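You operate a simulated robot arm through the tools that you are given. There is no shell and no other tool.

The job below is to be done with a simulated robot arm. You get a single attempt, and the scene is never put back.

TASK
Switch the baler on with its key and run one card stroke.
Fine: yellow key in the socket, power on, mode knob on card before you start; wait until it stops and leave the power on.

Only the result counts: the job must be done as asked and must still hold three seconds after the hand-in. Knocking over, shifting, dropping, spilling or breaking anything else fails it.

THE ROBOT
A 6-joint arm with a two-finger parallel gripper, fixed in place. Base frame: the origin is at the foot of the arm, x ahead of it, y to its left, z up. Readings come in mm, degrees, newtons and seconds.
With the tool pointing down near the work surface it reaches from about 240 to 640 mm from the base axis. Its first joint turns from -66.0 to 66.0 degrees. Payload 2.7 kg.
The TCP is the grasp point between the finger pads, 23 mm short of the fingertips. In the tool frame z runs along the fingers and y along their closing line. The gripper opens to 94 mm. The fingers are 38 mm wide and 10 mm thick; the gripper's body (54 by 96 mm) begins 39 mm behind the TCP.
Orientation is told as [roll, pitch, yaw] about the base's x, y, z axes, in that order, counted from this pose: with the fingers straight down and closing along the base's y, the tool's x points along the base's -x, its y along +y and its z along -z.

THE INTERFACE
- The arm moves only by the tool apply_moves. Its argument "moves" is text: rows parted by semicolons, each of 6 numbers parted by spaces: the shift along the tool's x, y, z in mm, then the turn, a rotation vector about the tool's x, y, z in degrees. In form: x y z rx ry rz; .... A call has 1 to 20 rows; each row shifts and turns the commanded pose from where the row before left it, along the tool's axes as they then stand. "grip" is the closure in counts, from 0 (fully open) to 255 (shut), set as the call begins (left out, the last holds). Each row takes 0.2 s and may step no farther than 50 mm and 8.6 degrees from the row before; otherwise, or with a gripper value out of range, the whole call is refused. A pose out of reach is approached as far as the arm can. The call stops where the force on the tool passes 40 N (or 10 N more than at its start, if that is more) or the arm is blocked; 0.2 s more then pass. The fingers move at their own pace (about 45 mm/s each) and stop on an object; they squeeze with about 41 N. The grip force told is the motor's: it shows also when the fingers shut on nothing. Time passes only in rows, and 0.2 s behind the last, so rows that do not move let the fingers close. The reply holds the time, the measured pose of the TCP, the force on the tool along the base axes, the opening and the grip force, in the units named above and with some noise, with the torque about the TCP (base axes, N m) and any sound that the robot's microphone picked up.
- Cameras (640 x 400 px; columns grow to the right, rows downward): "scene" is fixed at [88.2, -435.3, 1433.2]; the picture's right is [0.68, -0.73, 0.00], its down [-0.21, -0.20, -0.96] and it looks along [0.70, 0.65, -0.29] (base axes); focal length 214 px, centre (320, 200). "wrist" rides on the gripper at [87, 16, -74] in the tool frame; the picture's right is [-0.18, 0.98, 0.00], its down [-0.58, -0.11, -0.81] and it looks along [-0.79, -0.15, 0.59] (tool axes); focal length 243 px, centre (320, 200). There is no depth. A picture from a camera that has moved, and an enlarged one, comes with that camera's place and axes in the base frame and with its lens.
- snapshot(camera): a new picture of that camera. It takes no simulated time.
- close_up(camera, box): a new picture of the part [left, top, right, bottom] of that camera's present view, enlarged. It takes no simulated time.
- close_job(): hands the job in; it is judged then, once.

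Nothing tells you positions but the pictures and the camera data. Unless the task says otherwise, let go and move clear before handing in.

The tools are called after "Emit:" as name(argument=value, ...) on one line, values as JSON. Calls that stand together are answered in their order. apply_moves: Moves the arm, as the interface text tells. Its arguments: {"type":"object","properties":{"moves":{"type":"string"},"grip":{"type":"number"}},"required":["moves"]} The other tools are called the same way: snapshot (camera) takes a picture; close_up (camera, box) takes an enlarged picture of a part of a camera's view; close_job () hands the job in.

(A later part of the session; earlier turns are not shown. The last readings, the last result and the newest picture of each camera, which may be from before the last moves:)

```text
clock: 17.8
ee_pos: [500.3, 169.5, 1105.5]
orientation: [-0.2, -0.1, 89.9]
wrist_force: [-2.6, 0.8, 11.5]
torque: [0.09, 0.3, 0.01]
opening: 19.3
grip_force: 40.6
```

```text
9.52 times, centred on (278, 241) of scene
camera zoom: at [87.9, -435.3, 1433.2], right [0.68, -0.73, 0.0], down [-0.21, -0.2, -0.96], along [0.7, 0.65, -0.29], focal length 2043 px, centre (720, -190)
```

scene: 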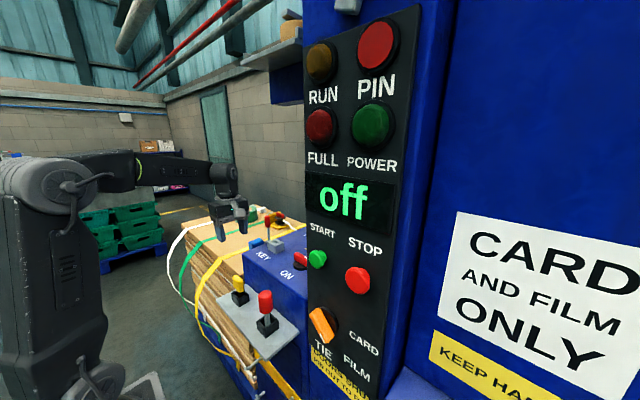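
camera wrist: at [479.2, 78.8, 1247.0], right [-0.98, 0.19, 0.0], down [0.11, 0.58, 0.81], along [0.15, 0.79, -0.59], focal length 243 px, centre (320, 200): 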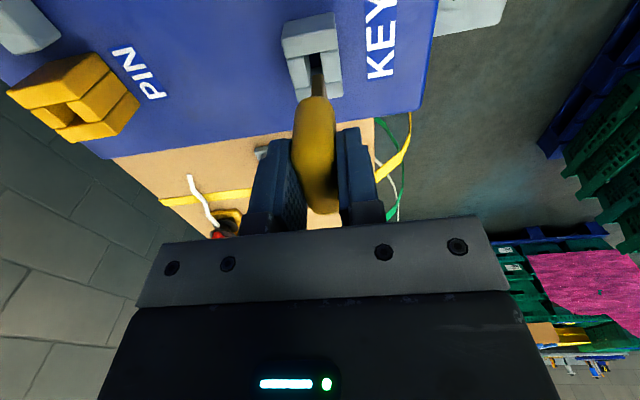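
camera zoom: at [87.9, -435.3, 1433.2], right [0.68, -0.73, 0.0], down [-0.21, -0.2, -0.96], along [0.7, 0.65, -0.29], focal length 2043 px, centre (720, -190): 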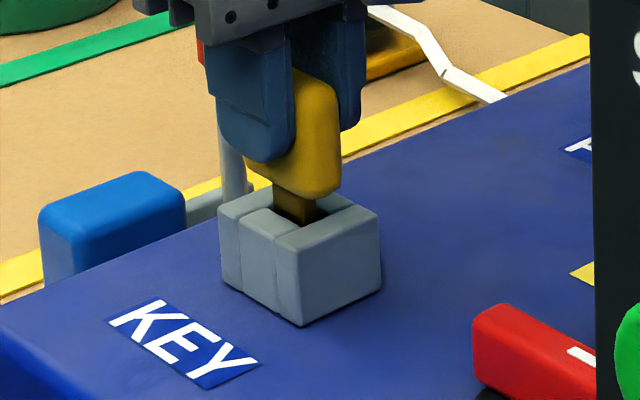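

The force reads 11 N upward and the tip is at the box top level, so the key is seated. I'll ease the pressure and open the fingers.

Emit:
apply_moves(moves="0 0 -1 0 0 0; 0 0 0 0 0 0")

Emit:
apply_moves(moves="0 0 0 0 0 0; 0 0 0 0 0 0; 0 0 0 0 0 0; 0 0 0 0 0 0", grip=120)

Emit:
snapshot(camera="wrist")

Emit:
close_up(camera="scene", box=[262, 220, 294, 262])

Emit:
snapshot(camera="scene")

```text
clock: 18.4
ee_pos: [499.9, 171.3, 1106.5]
orientation: [0.0, 0.0, 90.0]
wrist_force: [0.3, 1.5, 7.4]
torque: [0.12, 0.0, -0.01]
opening: 19.3
grip_force: 41.3
```

```text
clock: 19.4
ee_pos: [499.4, 170.0, 1106.2]
orientation: [0.0, 0.0, 89.9]
wrist_force: [0.1, -0.7, 0.7]
torque: [0.0, -0.02, -0.01]
opening: 49.6
grip_force: 0.1
```

```text
taken
camera wrist: at [483.7, 82.9, 1181.1], right [-0.98, 0.19, 0.0], down [0.11, 0.58, 0.81], along [0.15, 0.79, -0.59], focal length 243 px, centre (320, 200)
```

wrist: 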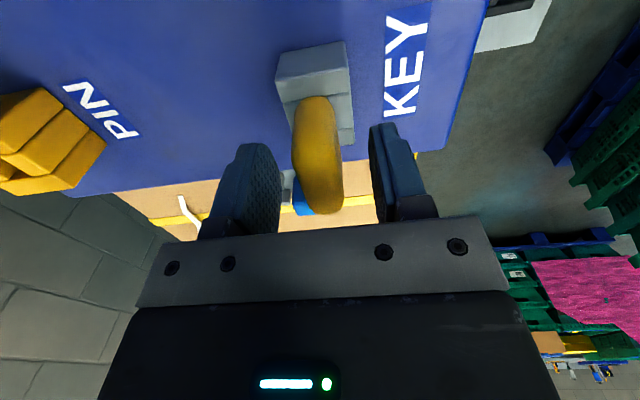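

```text
9.52 times, centred on (278, 241) of scene
camera zoom: at [88.2, -435.3, 1433.2], right [0.68, -0.73, 0.0], down [-0.21, -0.2, -0.96], along [0.7, 0.65, -0.29], focal length 2043 px, centre (720, -190)
```

zoom: 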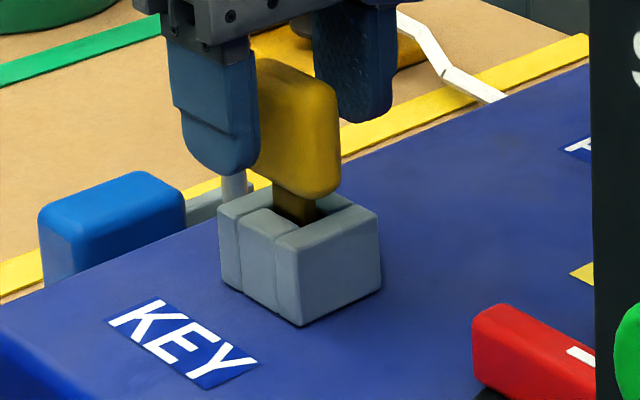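

```text
taken
```

scene: 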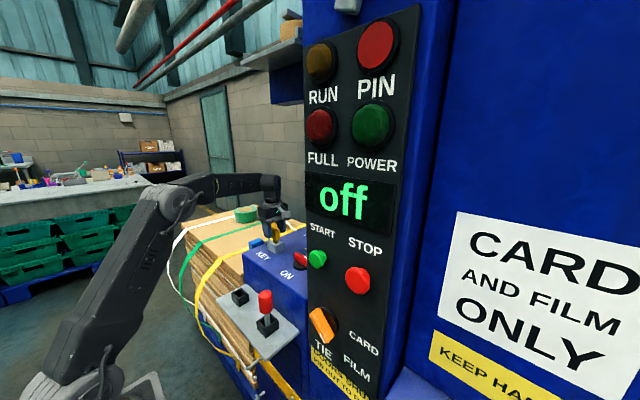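

The key stands in the socket on its own. I'll lift clear, move toward the power knob and turn back to yaw 0 for a look at it and the column beside it.

Emit:
apply_moves(moves="0 0 -15 0 0 0; 0 0 -40 0 0 0; 0 0 -45 0 0 0; 36 33 0 0 0 0; 36 33 0 0 0 0; 36 33 0 0 0 0; 0 0 0 0 0 8.18; 0 0 0 0 0 8.18; 0 0 0 0 0 8.18; 0 0 0 0 0 8.18; 0 0 0 0 0 8.18; 0 0 0 0 0 8.18; 0 0 0 0 0 8.18; 0 0 0 0 0 8.18; 0 0 0 0 0 8.18; 0 0 0 0 0 8.18; 0 0 0 0 0 8.18; 0 0 0 0 0 0")

Emit:
snapshot(camera="wrist")

Emit:
snapshot(camera="scene")

```text
clock: 23.2
ee_pos: [399.9, 61.7, 1205.6]
orientation: [-0.1, 0.0, -0.1]
wrist_force: [0.3, -0.3, 0.0]
torque: [-0.02, -0.04, -0.01]
opening: 49.6
grip_force: 0.0
```

```text
taken
camera wrist: at [313.4, 77.4, 1281.0], right [0.19, 0.98, 0.0], down [0.58, -0.11, 0.81], along [0.79, -0.15, -0.59], focal length 243 px, centre (320, 200)
```

wrist: 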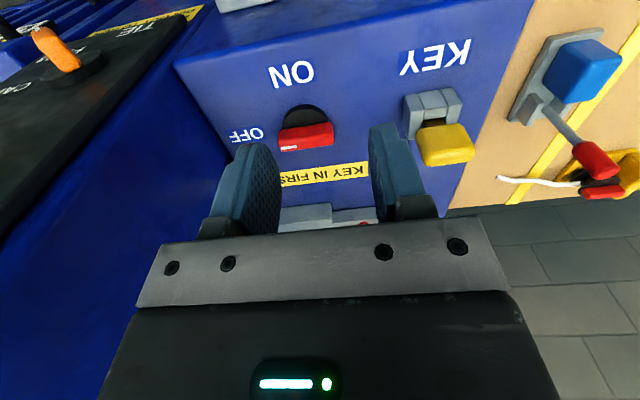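

```text
taken
```

scene: 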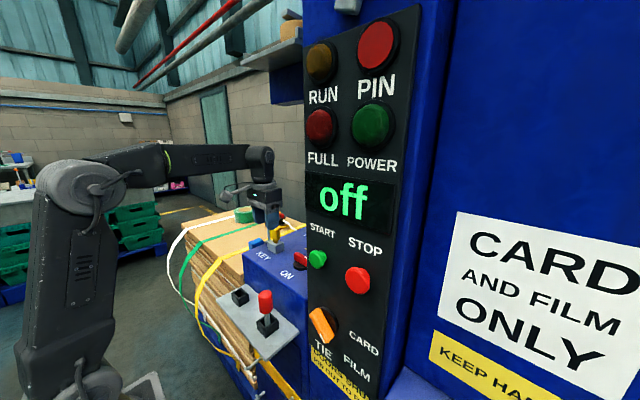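

The column's side face is near y≈-90, close to where the camera would pass. I'll zoom in on the power knob to locate it precisely.

Emit:
close_up(camera="wrist", box=[255, 80, 355, 170])

Emit:
close_up(camera="scene", box=[285, 240, 310, 280])

Emit:
close_up(camera="wrist", box=[0, 0, 240, 160])

Emit:
close_up(camera="wrist", box=[390, 70, 490, 180])

```text
4.44 times, centred on (305, 125) of wrist
camera zoom: at [313.4, 77.4, 1281.0], right [0.19, 0.98, 0.0], down [0.58, -0.11, 0.81], along [0.79, -0.15, -0.59], focal length 1078 px, centre (387, 533)
```

zoom: 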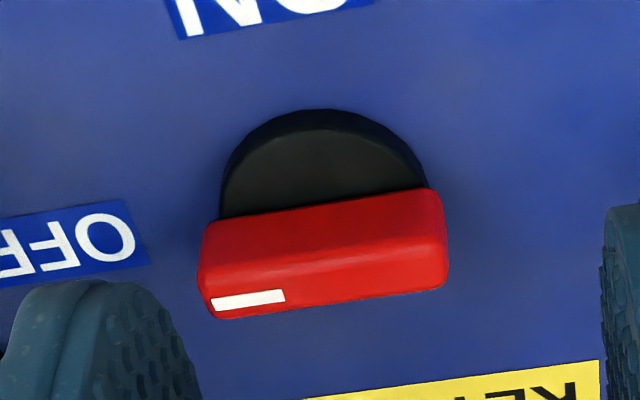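

```text
10.00 times, centred on (298, 260) of scene
camera zoom: at [88.2, -435.3, 1433.2], right [0.68, -0.73, 0.0], down [-0.21, -0.2, -0.96], along [0.7, 0.65, -0.29], focal length 2145 px, centre (545, -400)
```

zoom: 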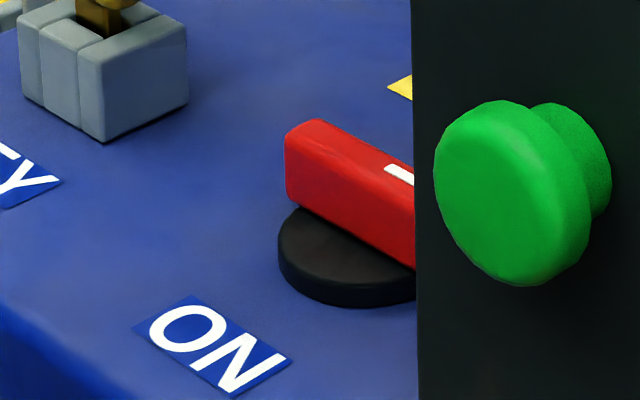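

```text
2.50 times, centred on (120, 80) of wrist
camera zoom: at [313.4, 77.4, 1281.0], right [0.19, 0.98, 0.0], down [0.58, -0.11, 0.81], along [0.79, -0.15, -0.59], focal length 606 px, centre (820, 500)
```

zoom: 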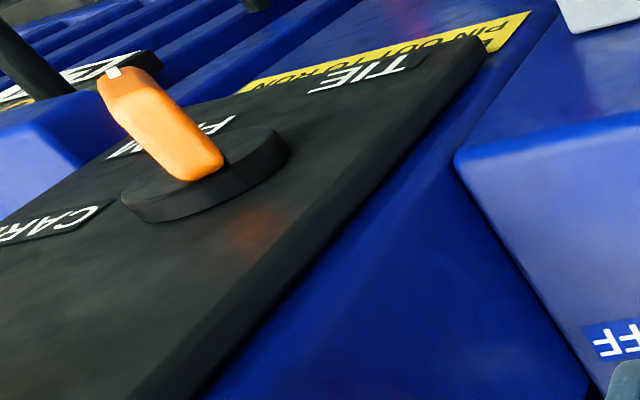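

```text
3.64 times, centred on (440, 125) of wrist
camera zoom: at [313.4, 77.4, 1281.0], right [0.19, 0.98, 0.0], down [0.58, -0.11, 0.81], along [0.79, -0.15, -0.59], focal length 882 px, centre (-116, 473)
```

zoom: 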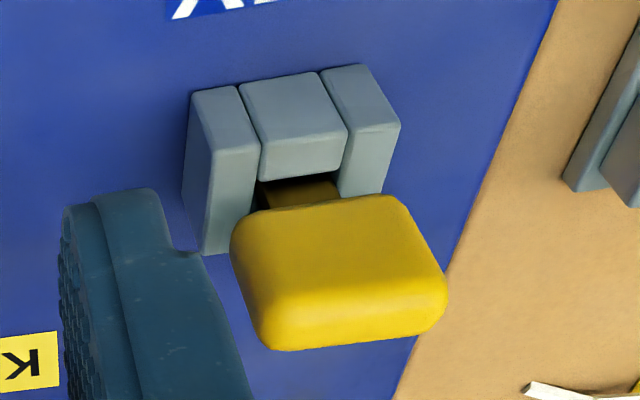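

The knob's axis is about [501,25] with its bar along y, top at z≈1056, about 16 mm thick and 66 mm long. I'll approach at yaw≈65 so the camera stays clear of the column, letting the pads align the bar as they close.

Emit:
apply_moves(moves="-33.6 -12.2 0 0 0 0; -33.6 -12.2 0 0 0 0; -33.6 -12.2 0 0 0 0; 0 0 0 0 0 -8.1; 0 0 0 0 0 -8.1; 0 0 0 0 0 -8.1; 0 0 0 0 0 -8.1; 0 0 0 0 0 -8.1; 0 0 0 0 0 -8.1; 0 0 0 0 0 -8.1; 0 0 0 0 0 -8.1; 0 0 0 0 0 0", grip=55)

Emit:
snapshot(camera="wrist")

Emit:
snapshot(camera="scene")

```text
clock: 25.8
ee_pos: [500.4, 24.5, 1206.6]
orientation: [0.0, 0.0, 64.8]
wrist_force: [0.6, 0.0, -0.4]
torque: [-0.01, 0.03, -0.03]
opening: 73.6
grip_force: 0.1
```

```text
taken
camera wrist: at [449.1, -47.4, 1281.2], right [-0.81, 0.58, 0.0], down [0.35, 0.48, 0.81], along [0.47, 0.66, -0.59], focal length 243 px, centre (320, 200)
```

wrist: 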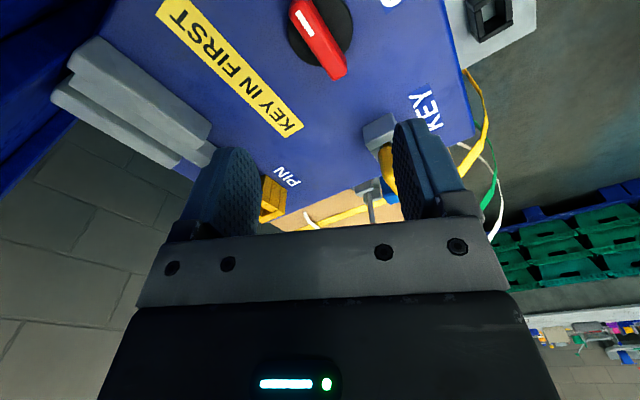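

```text
taken
```

scene: 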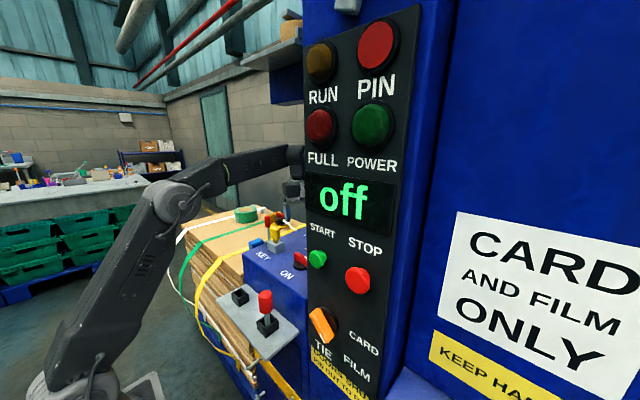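

I'll check the knob centre from this new view before descending.

Emit:
close_up(camera="wrist", box=[270, 0, 370, 90])

```text
4.44 times, centred on (320, 45) of wrist
camera zoom: at [449.1, -47.4, 1281.2], right [-0.81, 0.58, 0.0], down [0.35, 0.48, 0.81], along [0.47, 0.66, -0.59], focal length 1078 px, centre (320, 889)
```

zoom: 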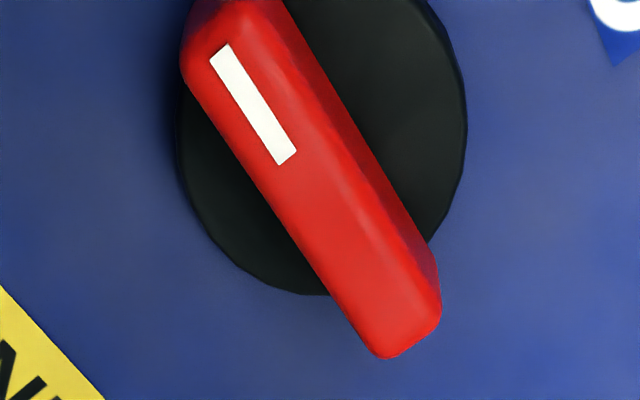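

The knob centre is about [500,24], which matches the TCP. I'll descend around the bar.

Emit:
apply_moves(moves="0 0 45 0 0 0; 0 0 45 0 0 0; 0 0 30 0 0 0; 0 0 15 0 0 0; 0 0 11 0 0 0; 0 0 0 0 0 0")

Emit:
snapshot(camera="wrist")

Emit:
close_up(camera="scene", box=[250, 200, 350, 290])

```text
clock: 27.2
ee_pos: [501.6, 25.4, 1060.2]
orientation: [0.1, 0.0, 64.8]
wrist_force: [0.7, -0.3, -0.7]
torque: [-0.01, 0.02, 0.0]
opening: 73.7
grip_force: 0.0
```

```text
taken
camera wrist: at [450.0, -47.0, 1136.0], right [-0.81, 0.59, 0.0], down [0.35, 0.48, 0.81], along [0.47, 0.65, -0.59], focal length 243 px, centre (320, 200)
```

wrist: 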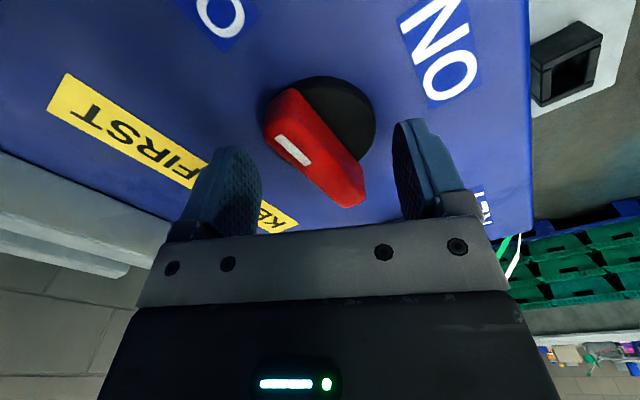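

```text
4.44 times, centred on (300, 245) of scene
camera zoom: at [88.2, -435.3, 1433.2], right [0.68, -0.73, 0.0], down [-0.21, -0.2, -0.96], along [0.7, 0.65, -0.29], focal length 953 px, centre (409, 0)
```

zoom: 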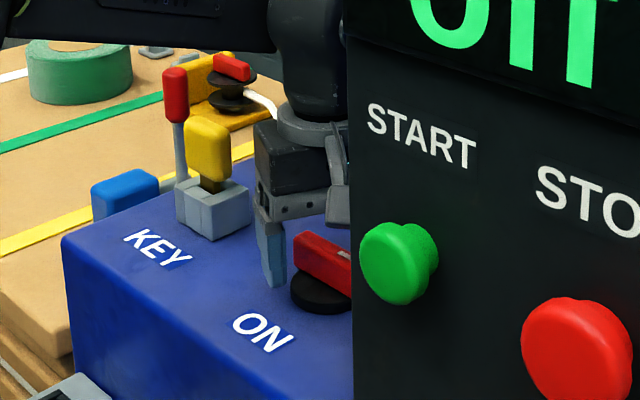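

The bar is between the fingers. I'll turn 8° closer to alignment and close gently on it.

Emit:
apply_moves(moves="0 0 0 0 0 -8; 0 0 0 0 0 0; 0 0 0 0 0 0; 0 0 0 0 0 0; 0 0 0 0 0 0; 0 0 0 0 0 0", grip=220)

Emit:
snapshot(camera="wrist")

```text
clock: 28.6
ee_pos: [500.5, 26.2, 1059.3]
orientation: [0.1, -0.1, 72.8]
wrist_force: [-17.1, 6.9, -1.3]
torque: [0.3, -0.29, -0.03]
opening: 17.9
grip_force: 45.3
```

```text
taken
camera wrist: at [459.7, -52.8, 1135.1], right [-0.88, 0.47, 0.0], down [0.28, 0.52, 0.81], along [0.37, 0.71, -0.59], focal length 243 px, centre (320, 200)
```

wrist: 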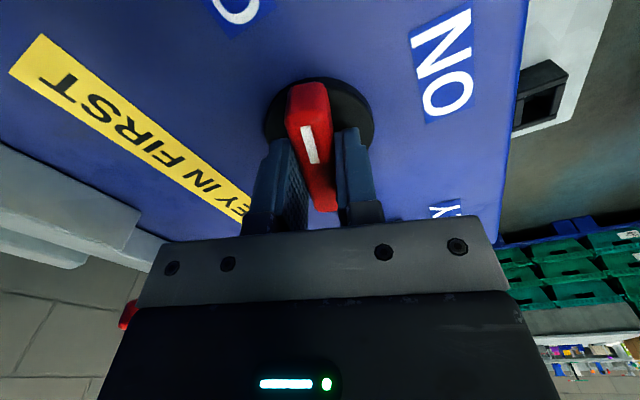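

The pads have aligned the bar, with some sideways load from a small centre offset. I'll shift 1.5 mm to relieve it and start turning clockwise toward ON.

Emit:
apply_moves(moves="0 1.5 0 0 0 0; 0 0 0 0 0 6; 0 0 0 0 0 6; 0 0 0 0 0 6; 0 0 0 0 0 6; 0 0 0 0 0 0")

Emit:
snapshot(camera="wrist")

```text
clock: 30.0
ee_pos: [499.9, 25.9, 1060.0]
orientation: [0.0, -0.1, 48.7]
wrist_force: [7.3, 12.1, 0.7]
torque: [-0.72, 0.84, 0.0]
opening: 17.9
grip_force: 45.1
```

```text
taken
camera wrist: at [431.4, -29.4, 1134.9], right [-0.62, 0.79, 0.0], down [0.46, 0.36, 0.81], along [0.64, 0.5, -0.59], focal length 243 px, centre (320, 200)
```

wrist: 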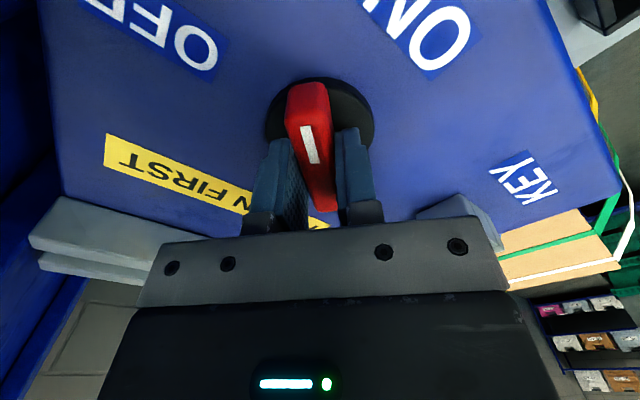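

The bar turns with the gripper. I'll continue the remaining roughly 49° toward ON.

Emit:
apply_moves(moves="0 0 0 0 0 6; 0 0 0 0 0 6; 0 0 0 0 0 6; 0 0 0 0 0 6; 0 0 0 0 0 6; 0 0 0 0 0 6; 0 0 0 0 0 0")

Emit:
snapshot(camera="scene")

Emit:
snapshot(camera="wrist")

```text
clock: 31.6
ee_pos: [500.8, 26.0, 1059.2]
orientation: [0.1, -0.3, 12.7]
wrist_force: [22.7, 4.4, 6.2]
torque: [-0.11, 0.29, 0.02]
opening: 17.7
grip_force: 45.0
```

```text
taken
```

scene: 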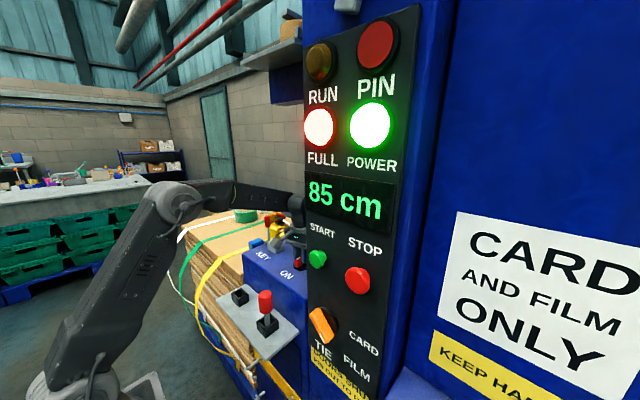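

```text
taken
camera wrist: at [412.7, 21.3, 1134.6], right [-0.04, 1.0, 0.0], down [0.59, 0.02, 0.81], along [0.81, 0.03, -0.59], focal length 243 px, centre (320, 200)
```

wrist: 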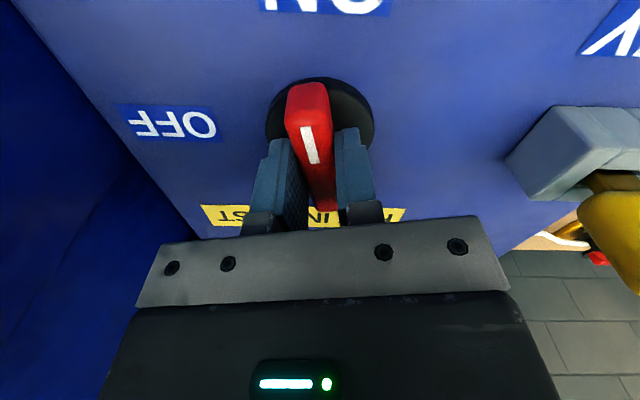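

Power is on: the display reads "85 cm" and the POWER lamp is lit, with FULL also lit. I'll finish the last 12° so the knob sits fully on ON.

Emit:
apply_moves(moves="-1 0 0 0 0 0; 0 0 0 0 0 4.3; 0 0 0 0 0 4.3; 0 0 0 0 0 4; 0 0 0 0 0 0")

Emit:
snapshot(camera="wrist")

```text
clock: 32.8
ee_pos: [499.6, 25.1, 1058.6]
orientation: [0.0, 0.0, 0.1]
wrist_force: [4.0, -4.9, 8.2]
torque: [-0.06, -1.48, 0.02]
opening: 17.9
grip_force: 45.0
```

```text
taken
camera wrist: at [414.5, 40.4, 1135.0], right [0.18, 0.98, 0.0], down [0.58, -0.11, 0.81], along [0.79, -0.15, -0.59], focal length 243 px, centre (320, 200)
```

wrist: 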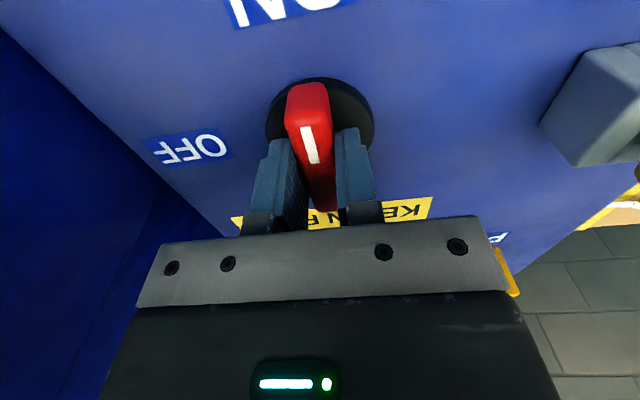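

The knob points at ON. I'll open the fingers and lift clear.

Emit:
apply_moves(moves="0 0 0 0 0 0; 0 0 0 0 0 0; 0 0 0 0 0 0; 0 0 -20 0 0 0; 0 0 -40 0 0 0; 0 0 -45 0 0 0; 0 0 -45 0 0 0; 0 0 0 0 0 0", grip=120)

Emit:
snapshot(camera="wrist")

Emit:
snapshot(camera="scene")

Emit:
close_up(camera="scene", box=[235, 200, 335, 290])

```text
clock: 34.6
ee_pos: [499.8, 26.9, 1209.9]
orientation: [0.1, 0.1, 0.2]
wrist_force: [-0.2, 0.3, -0.4]
torque: [0.0, -0.02, 0.01]
opening: 49.8
grip_force: 0.1
```

```text
taken
camera wrist: at [412.9, 41.7, 1285.7], right [0.18, 0.98, 0.0], down [0.58, -0.11, 0.81], along [0.79, -0.15, -0.59], focal length 243 px, centre (320, 200)
```

wrist: 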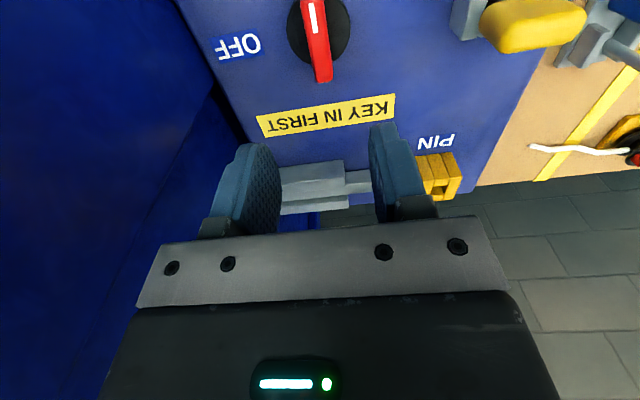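

```text
taken
```

scene: 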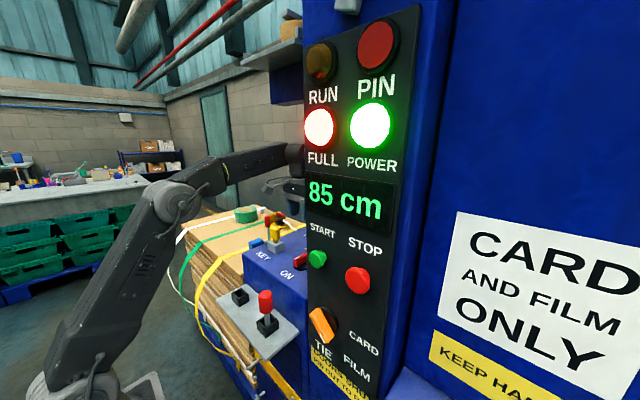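

```text
4.44 times, centred on (285, 245) of scene
camera zoom: at [88.2, -435.3, 1433.2], right [0.68, -0.73, 0.0], down [-0.21, -0.2, -0.96], along [0.7, 0.65, -0.29], focal length 953 px, centre (476, 0)
```

zoom: 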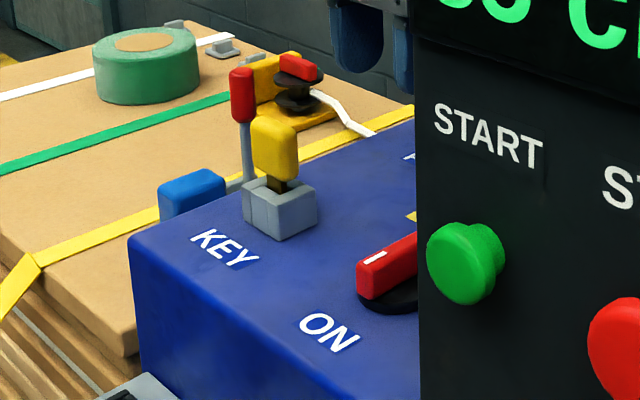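

Power is on and the PIN lamp is dark. The orange mode knob comes next, so I'll retreat to about [300,-30,1210] and measure it.

Emit:
apply_moves(moves="40 -11.4 0 0 0 0; 40 -11.4 0 0 0 0; 40 -11.4 0 0 0 0; 40 -11.4 0 0 0 0; 40 -11.4 0 0 0 0; 0 0 0 0 0 0", grip=255)

Emit:
snapshot(camera="wrist")

Emit:
close_up(camera="wrist", box=[60, 40, 220, 160])

Emit:
close_up(camera="scene", box=[300, 300, 345, 350])

```text
clock: 36.0
ee_pos: [300.0, -30.0, 1209.0]
orientation: [0.0, 0.0, 0.2]
wrist_force: [0.7, -0.2, 0.0]
torque: [-0.01, -0.03, -0.01]
opening: 0.0
grip_force: 40.9
```

```text
taken
camera wrist: at [213.2, -15.5, 1285.2], right [0.18, 0.98, 0.0], down [0.58, -0.11, 0.81], along [0.79, -0.15, -0.59], focal length 243 px, centre (320, 200)
```

wrist: 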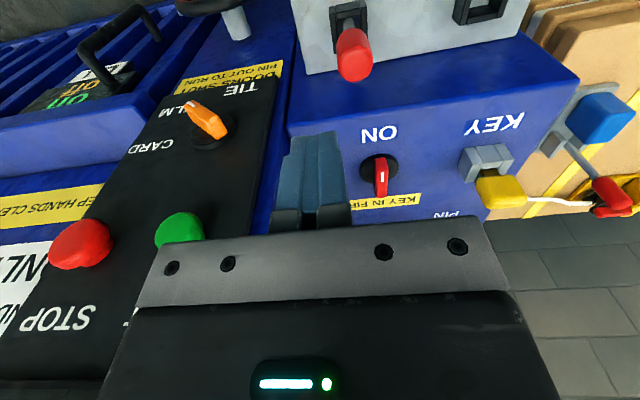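

```text
3.33 times, centred on (140, 100) of wrist
camera zoom: at [213.2, -15.5, 1285.2], right [0.18, 0.98, 0.0], down [0.58, -0.11, 0.81], along [0.79, -0.15, -0.59], focal length 809 px, centre (920, 533)
```

zoom: 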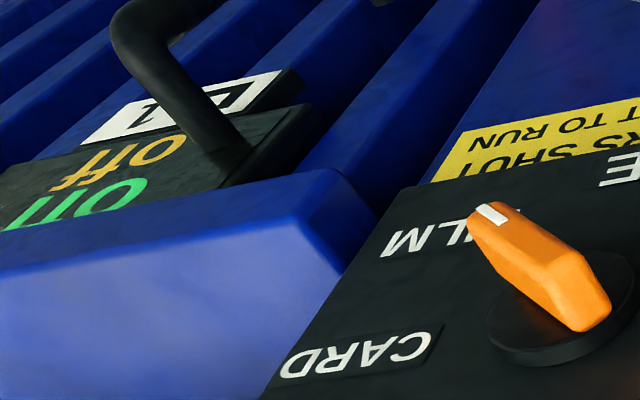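

```text
8.00 times, centred on (322, 325) of scene
camera zoom: at [88.1, -435.3, 1433.2], right [0.68, -0.73, 0.0], down [-0.21, -0.2, -0.96], along [0.7, 0.65, -0.29], focal length 1716 px, centre (300, -800)
```

zoom: 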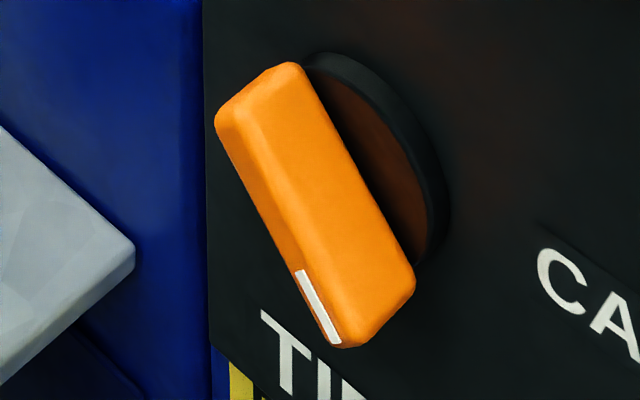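

The mode bar points at FILM (45° down-right), with its axis near y≈-184, z≈1034 and protruding to x≈352. CARD is horizontal to the right, so I'll push the tail down with closed fingers. First I'll yaw to -90 and tilt forward in free air.

Emit:
apply_moves(moves="0 0 0 0 0 8.18; 0 0 0 0 0 8.18; 0 0 0 0 0 8.18; 0 0 0 0 0 8.18; 0 0 0 0 0 8.18; 0 0 0 0 0 8.18; 0 0 0 0 0 8.18; 0 0 0 0 0 8.18; 0 0 0 0 0 8.18; 0 0 0 0 0 8.18; 0 0 0 0 0 8.2; 0 0 0 0 0 0")

```text
clock: 38.6
ee_pos: [300.1, -31.2, 1209.0]
orientation: [0.0, 0.0, -90.1]
wrist_force: [0.5, 0.3, -0.3]
torque: [0.01, 0.0, -0.01]
opening: 0.2
grip_force: 41.2
```

Yaw -90 is reachable. Now I'll tilt the fingers forward by 40° in free air.

Emit:
apply_moves(moves="0 0 0 -8 0 0; 0 0 0 -8 0 0; 0 0 0 -8 0 0; 0 0 0 -8 0 0; 0 0 0 -8 0 0; 0 0 0 0 0 0")

Emit:
snapshot(camera="wrist")

Emit:
snapshot(camera="scene")

```text
clock: 40.0
ee_pos: [301.2, -33.1, 1209.4]
orientation: [40.1, -0.1, -89.7]
wrist_force: [0.9, -0.2, 0.8]
torque: [-0.01, -0.02, -0.01]
opening: 0.0
grip_force: 41.0
```

```text
taken
camera wrist: at [265.2, 53.5, 1277.6], right [0.75, -0.18, 0.63], down [-0.6, -0.58, 0.55], along [0.27, -0.79, -0.55], focal length 243 px, centre (320, 200)
```

wrist: 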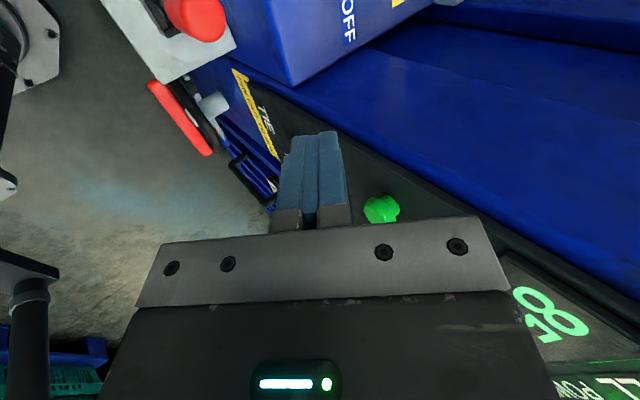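

```text
taken
```

scene: 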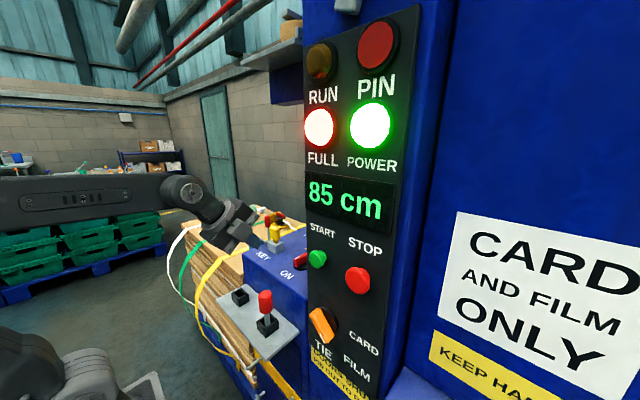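

The tilt is reached. I'll slide sideways to y≈-170 while backed off to x≈265, well clear of the buttons.

Emit:
apply_moves(moves="-34.2 -6.9 -5.8 0 0 0; -34.2 -6.9 -5.8 0 0 0; -34.2 -6.9 -5.8 0 0 0; -34.2 -6.9 -5.8 0 0 0; 0 0 0 0 0 0")

Emit:
snapshot(camera="wrist")

Emit:
snapshot(camera="scene")

```text
clock: 41.2
ee_pos: [264.7, -172.5, 1209.1]
orientation: [39.9, 0.1, -89.7]
wrist_force: [-0.7, 0.0, -0.1]
torque: [-0.05, -0.03, 0.05]
opening: 0.0
grip_force: 40.9
```

```text
taken
camera wrist: at [228.7, -87.0, 1277.4], right [0.75, -0.18, 0.63], down [-0.6, -0.58, 0.55], along [0.27, -0.79, -0.55], focal length 243 px, centre (320, 200)
```

wrist: 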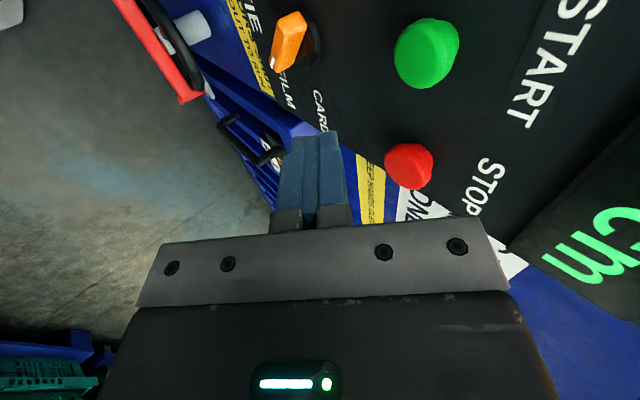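

```text
taken
```

scene: 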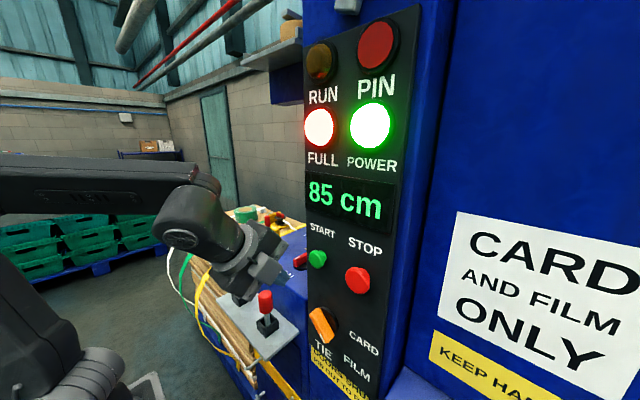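

From here I get a clear view of the mode knob, START and STOP. I'll zoom in to measure them.

Emit:
close_up(camera="wrist", box=[240, 0, 350, 90])

Emit:
close_up(camera="wrist", box=[370, 0, 490, 110])

```text
4.44 times, centred on (295, 45) of wrist
camera zoom: at [228.7, -87.0, 1277.4], right [0.75, -0.18, 0.63], down [-0.6, -0.58, 0.55], along [0.27, -0.79, -0.55], focal length 1078 px, centre (431, 889)
```

zoom: 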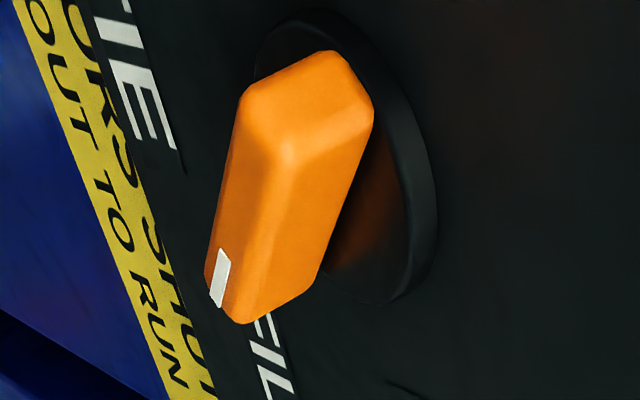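

```text
3.64 times, centred on (430, 55) of wrist
camera zoom: at [228.7, -87.0, 1277.4], right [0.75, -0.18, 0.63], down [-0.6, -0.58, 0.55], along [0.27, -0.79, -0.55], focal length 882 px, centre (-80, 727)
```

zoom: 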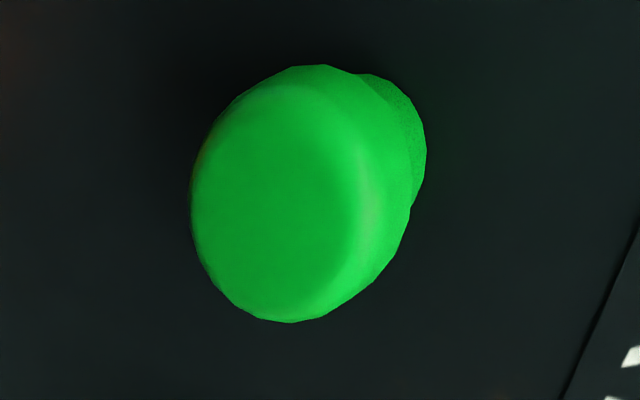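

START's face is at [366,-164,1185], and the mode bar's upper tail corner is at about [356,-168,1062]. I'll tilt 10° more and come down diagonally to a standoff just above and in front of the tail.

Emit:
apply_moves(moves="0 0 0 -5 0 0; 0 0 0 -5 0 0; 1.5 -20.8 37 0 0 0; 1.5 -20.8 37 0 0 0; 1.5 -20.8 37 0 0 0; 0 0 0 0 0 0")

Emit:
snapshot(camera="wrist")

Emit:
close_up(camera="scene", box=[220, 200, 400, 370])

```text
clock: 42.6
ee_pos: [309.6, -165.0, 1088.7]
orientation: [50.0, 0.0, -89.8]
wrist_force: [-0.1, 0.6, 0.0]
torque: [-0.02, 0.01, 0.01]
opening: 0.1
grip_force: 41.3
```

```text
taken
camera wrist: at [263.9, -79.1, 1149.5], right [0.63, -0.18, 0.75], down [-0.69, -0.58, 0.43], along [0.36, -0.79, -0.49], focal length 243 px, centre (320, 200)
```

wrist: 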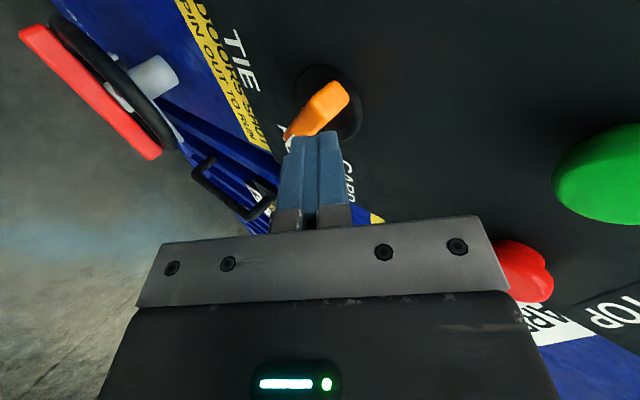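

```text
2.35 times, centred on (310, 285) of scene
camera zoom: at [88.2, -435.3, 1433.2], right [0.68, -0.73, 0.0], down [-0.21, -0.2, -0.96], along [0.7, 0.65, -0.29], focal length 505 px, centre (344, 0)
```

zoom: 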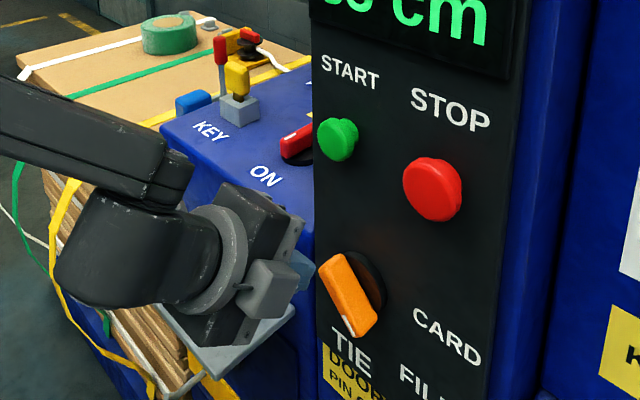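

I'm at the standoff. I'll zoom in on the knob and fingertips to check alignment before moving over the tail.

Emit:
close_up(camera="wrist", box=[260, 50, 380, 170])

Emit:
close_up(camera="scene", box=[285, 290, 345, 350])

```text
3.33 times, centred on (320, 110) of wrist
camera zoom: at [263.9, -79.1, 1149.5], right [0.63, -0.18, 0.75], down [-0.69, -0.58, 0.43], along [0.36, -0.79, -0.49], focal length 809 px, centre (320, 500)
```

zoom: 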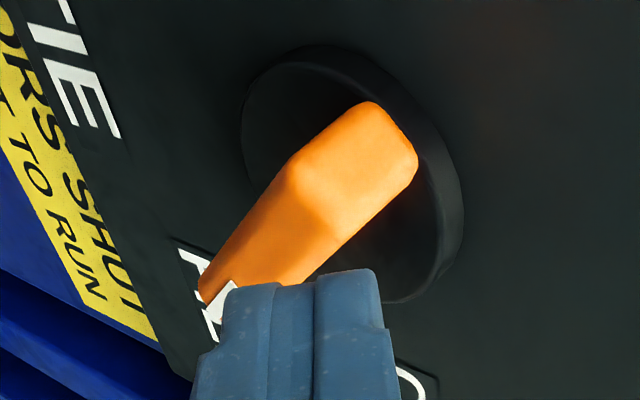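

```text
6.67 times, centred on (315, 320) of scene
camera zoom: at [88.2, -435.3, 1433.2], right [0.68, -0.73, 0.0], down [-0.21, -0.2, -0.96], along [0.7, 0.65, -0.29], focal length 1430 px, centre (353, -600)
```

zoom: 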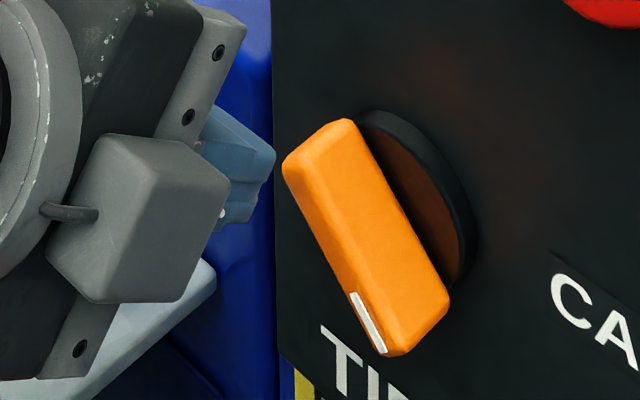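

The tail corner is at about z 1055–1062 and the fingertips clear it. I'll move forward over the tail in two small steps.

Emit:
apply_moves(moves="-1 15 14.5 0 0 0; -1 14.9 14.5 0 0 0; 0 0 0 0 0 0")

Emit:
close_up(camera="wrist", box=[220, 50, 420, 200])

Emit:
close_up(camera="scene", box=[280, 240, 370, 350])

```text
clock: 43.4
ee_pos: [351.6, -167.0, 1095.0]
orientation: [50.0, 0.0, -89.9]
wrist_force: [0.0, 0.3, 0.0]
torque: [0.01, -0.04, -0.02]
opening: 0.0
grip_force: 40.7
```

```text
2.67 times, centred on (320, 125) of wrist
camera zoom: at [304.7, -81.6, 1155.6], right [0.63, -0.18, 0.75], down [-0.69, -0.58, 0.43], along [0.36, -0.79, -0.49], focal length 647 px, centre (320, 400)
```

zoom: 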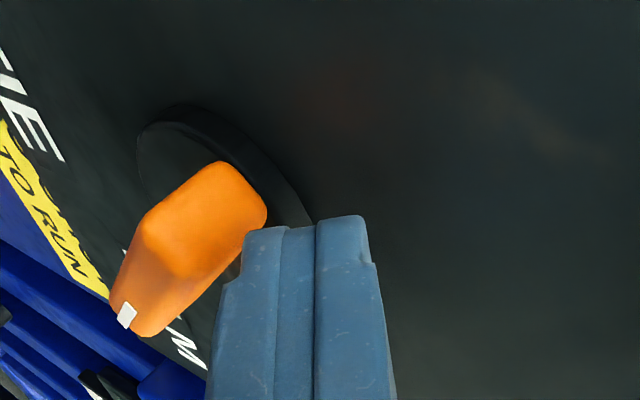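

```text
3.64 times, centred on (325, 295) of scene
camera zoom: at [88.2, -435.3, 1433.2], right [0.68, -0.73, 0.0], down [-0.21, -0.2, -0.96], along [0.7, 0.65, -0.29], focal length 780 px, centre (302, -146)
```

zoom: 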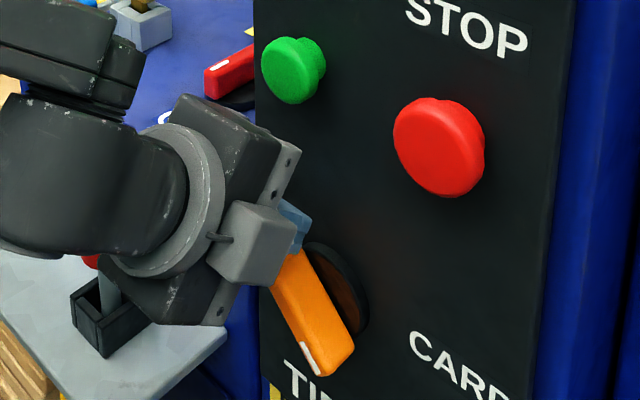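

The fingertips are over the tail. I'll press straight down in 3 mm steps, watching the force.

Emit:
apply_moves(moves="0 -2.3 1.93 0 0 0; 0 -2.3 1.93 0 0 0; 0 -2.3 1.93 0 0 0; 0 -2.3 1.93 0 0 0; 0 0 0 0 0 0")

Emit:
close_up(camera="wrist", box=[220, 50, 420, 200])

```text
clock: 44.6
ee_pos: [350.7, -166.7, 1081.0]
orientation: [50.0, -0.1, -89.8]
wrist_force: [0.5, 0.1, -0.6]
torque: [0.01, 0.0, 0.01]
opening: 0.0
grip_force: 41.3
```

```text
2.67 times, centred on (320, 125) of wrist
camera zoom: at [304.2, -81.0, 1143.5], right [0.63, -0.18, 0.75], down [-0.69, -0.58, 0.43], along [0.36, -0.79, -0.49], focal length 647 px, centre (320, 400)
```

zoom: 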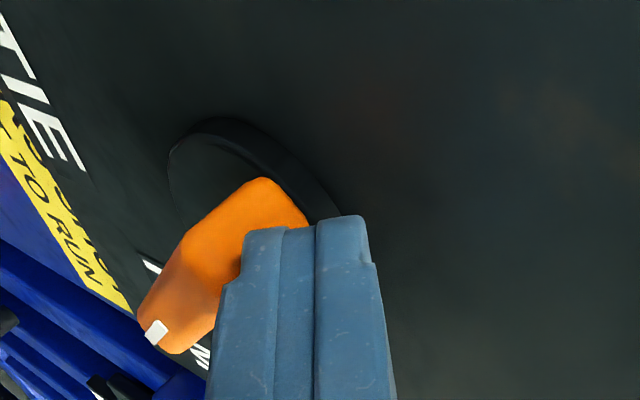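

No contact yet. I'll continue down in smaller steps.

Emit:
apply_moves(moves="0 -1.53 1.29 0 0 0; 0 -1.53 1.29 0 0 0; 0 -1.53 1.29 0 0 0; 0 0 0 0 0 0")

Emit:
close_up(camera="wrist", box=[220, 50, 420, 200])

Emit:
close_up(camera="scene", box=[280, 240, 370, 350])

```text
clock: 45.3
ee_pos: [351.7, -166.5, 1081.3]
orientation: [50.5, 0.0, -89.7]
wrist_force: [-1.5, 1.0, 4.5]
torque: [0.04, -0.01, 0.05]
opening: 0.0
grip_force: 41.0
stopped in row 3: the force on the tool passed its limit at 43 N (the readings are from after the stop); the commanded pose is now the measured one
```

```text
2.67 times, centred on (320, 125) of wrist
camera zoom: at [304.8, -80.4, 1142.0], right [0.63, -0.18, 0.76], down [-0.69, -0.59, 0.43], along [0.37, -0.79, -0.49], focal length 647 px, centre (320, 400)
```

zoom: 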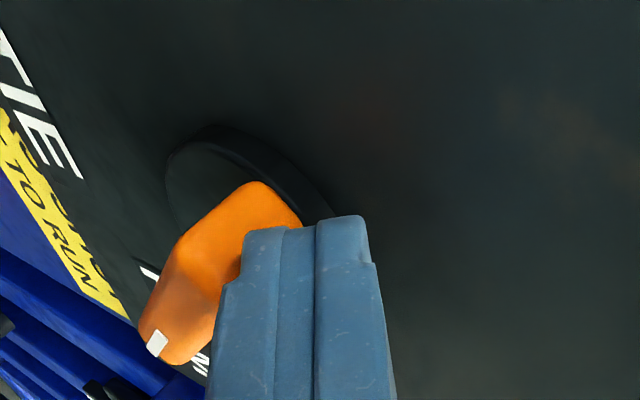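

```text
3.64 times, centred on (325, 295) of scene
camera zoom: at [88.1, -435.3, 1433.2], right [0.68, -0.73, 0.0], down [-0.21, -0.2, -0.96], along [0.7, 0.65, -0.29], focal length 780 px, centre (302, -146)
```

zoom: 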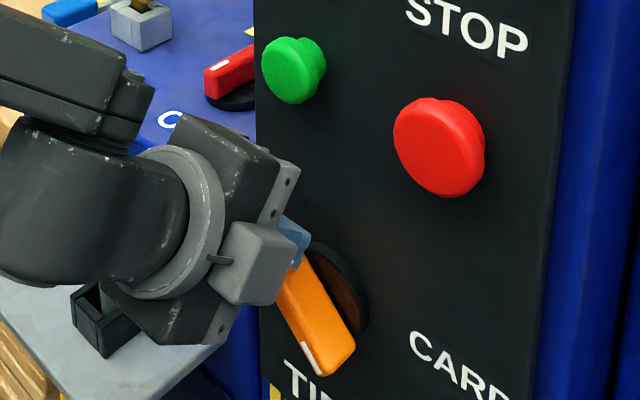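

A 43 N vertical push with a short lever arm didn't turn the knob. I'll back off and reposition to the upper-right of the tail, then push perpendicular to the bar for a longer lever arm.

Emit:
apply_moves(moves="0 6.13 -5.14 0 0 0; -27 0 0 0 0 0; 0 -5 4.2 0 0 0; 0 0 0 0 0 0")

Emit:
snapshot(camera="wrist")

Emit:
close_up(camera="wrist", box=[220, 50, 420, 200])

Emit:
close_up(camera="scene", box=[290, 280, 350, 350])

```text
clock: 46.3
ee_pos: [350.9, -191.4, 1081.8]
orientation: [50.4, 0.0, -89.6]
wrist_force: [-0.5, -0.4, 0.1]
torque: [0.01, -0.01, 0.02]
opening: 0.0
grip_force: 41.6
```

```text
taken
camera wrist: at [303.5, -107.4, 1142.8], right [0.63, -0.18, 0.76], down [-0.69, -0.59, 0.43], along [0.37, -0.79, -0.49], focal length 243 px, centre (320, 200)
```

wrist: 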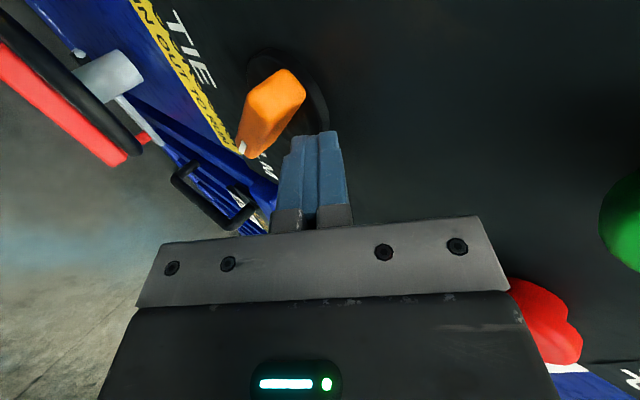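

```text
2.67 times, centred on (320, 125) of wrist
camera zoom: at [303.5, -107.4, 1142.8], right [0.63, -0.18, 0.76], down [-0.69, -0.59, 0.43], along [0.37, -0.79, -0.49], focal length 647 px, centre (320, 400)
```

zoom: 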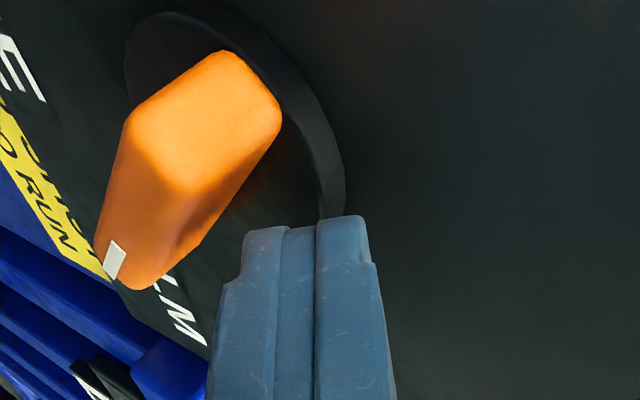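

```text
5.71 times, centred on (320, 315) of scene
camera zoom: at [88.2, -435.3, 1433.2], right [0.68, -0.73, 0.0], down [-0.21, -0.2, -0.96], along [0.7, 0.65, -0.29], focal length 1226 px, centre (320, -457)
```

zoom: 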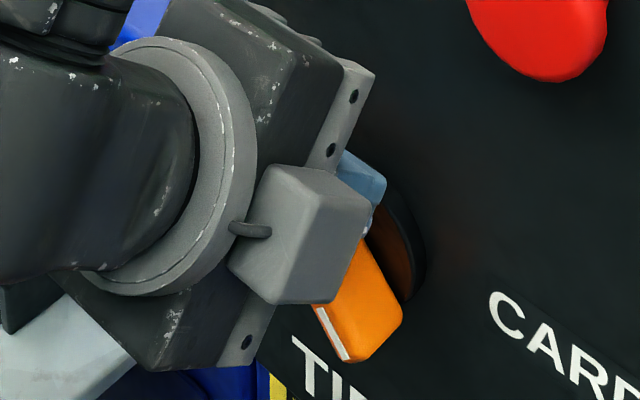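

Now I'll push along +y and down, perpendicular to the bar, in small steps.

Emit:
apply_moves(moves="1.5 -1.16 0.96 0 0 0; 1.5 -1.16 0.96 0 0 0; 1.5 -1.16 0.96 0 0 0; 1.5 -1.16 0.96 0 0 0; 1.5 -1.16 0.96 0 0 0; 0 0 0 0 0 0")

Emit:
close_up(camera="wrist", box=[220, 50, 420, 200])

```text
clock: 47.7
ee_pos: [352.5, -185.2, 1073.0]
orientation: [50.3, 0.1, -89.7]
wrist_force: [-0.6, -0.4, 0.1]
torque: [0.01, 0.01, 0.02]
opening: 0.3
grip_force: 40.9
```

```text
2.67 times, centred on (320, 125) of wrist
camera zoom: at [305.1, -99.7, 1133.6], right [0.63, -0.18, 0.76], down [-0.69, -0.59, 0.43], along [0.37, -0.79, -0.49], focal length 647 px, centre (320, 400)
```

zoom: 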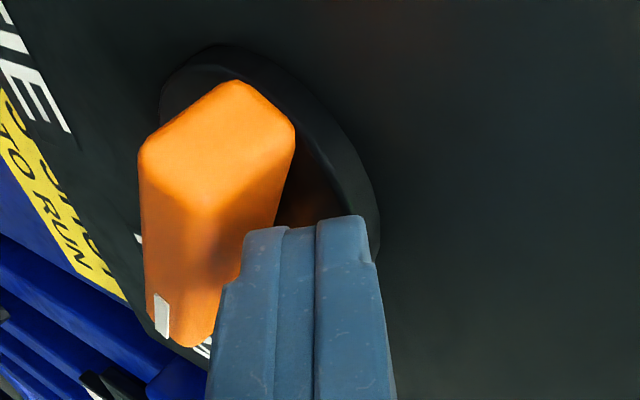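

The knob moved. I'll check its angle in both views.

Emit:
close_up(camera="scene", box=[290, 280, 350, 350])

Emit:
snapshot(camera="wrist")

```text
5.71 times, centred on (320, 315) of scene
camera zoom: at [88.1, -435.3, 1433.2], right [0.68, -0.73, 0.0], down [-0.21, -0.2, -0.96], along [0.7, 0.65, -0.29], focal length 1226 px, centre (320, -457)
```

zoom: 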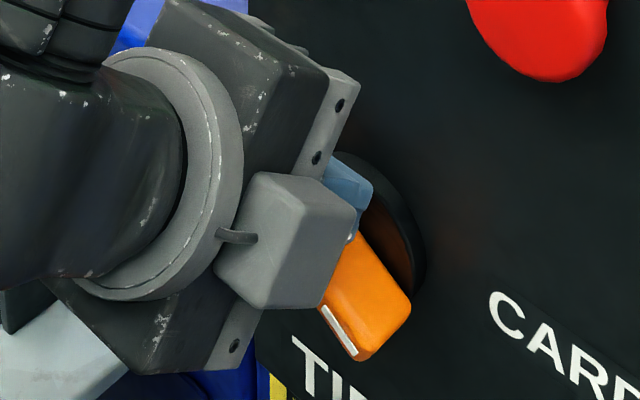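

```text
taken
camera wrist: at [305.1, -99.7, 1133.6], right [0.63, -0.18, 0.76], down [-0.69, -0.59, 0.43], along [0.37, -0.79, -0.49], focal length 243 px, centre (320, 200)
```

wrist: 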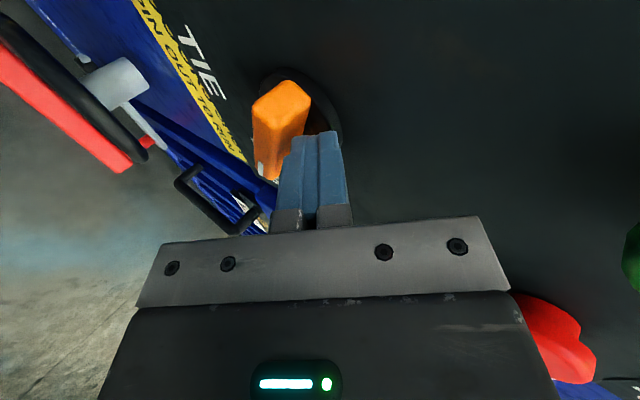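

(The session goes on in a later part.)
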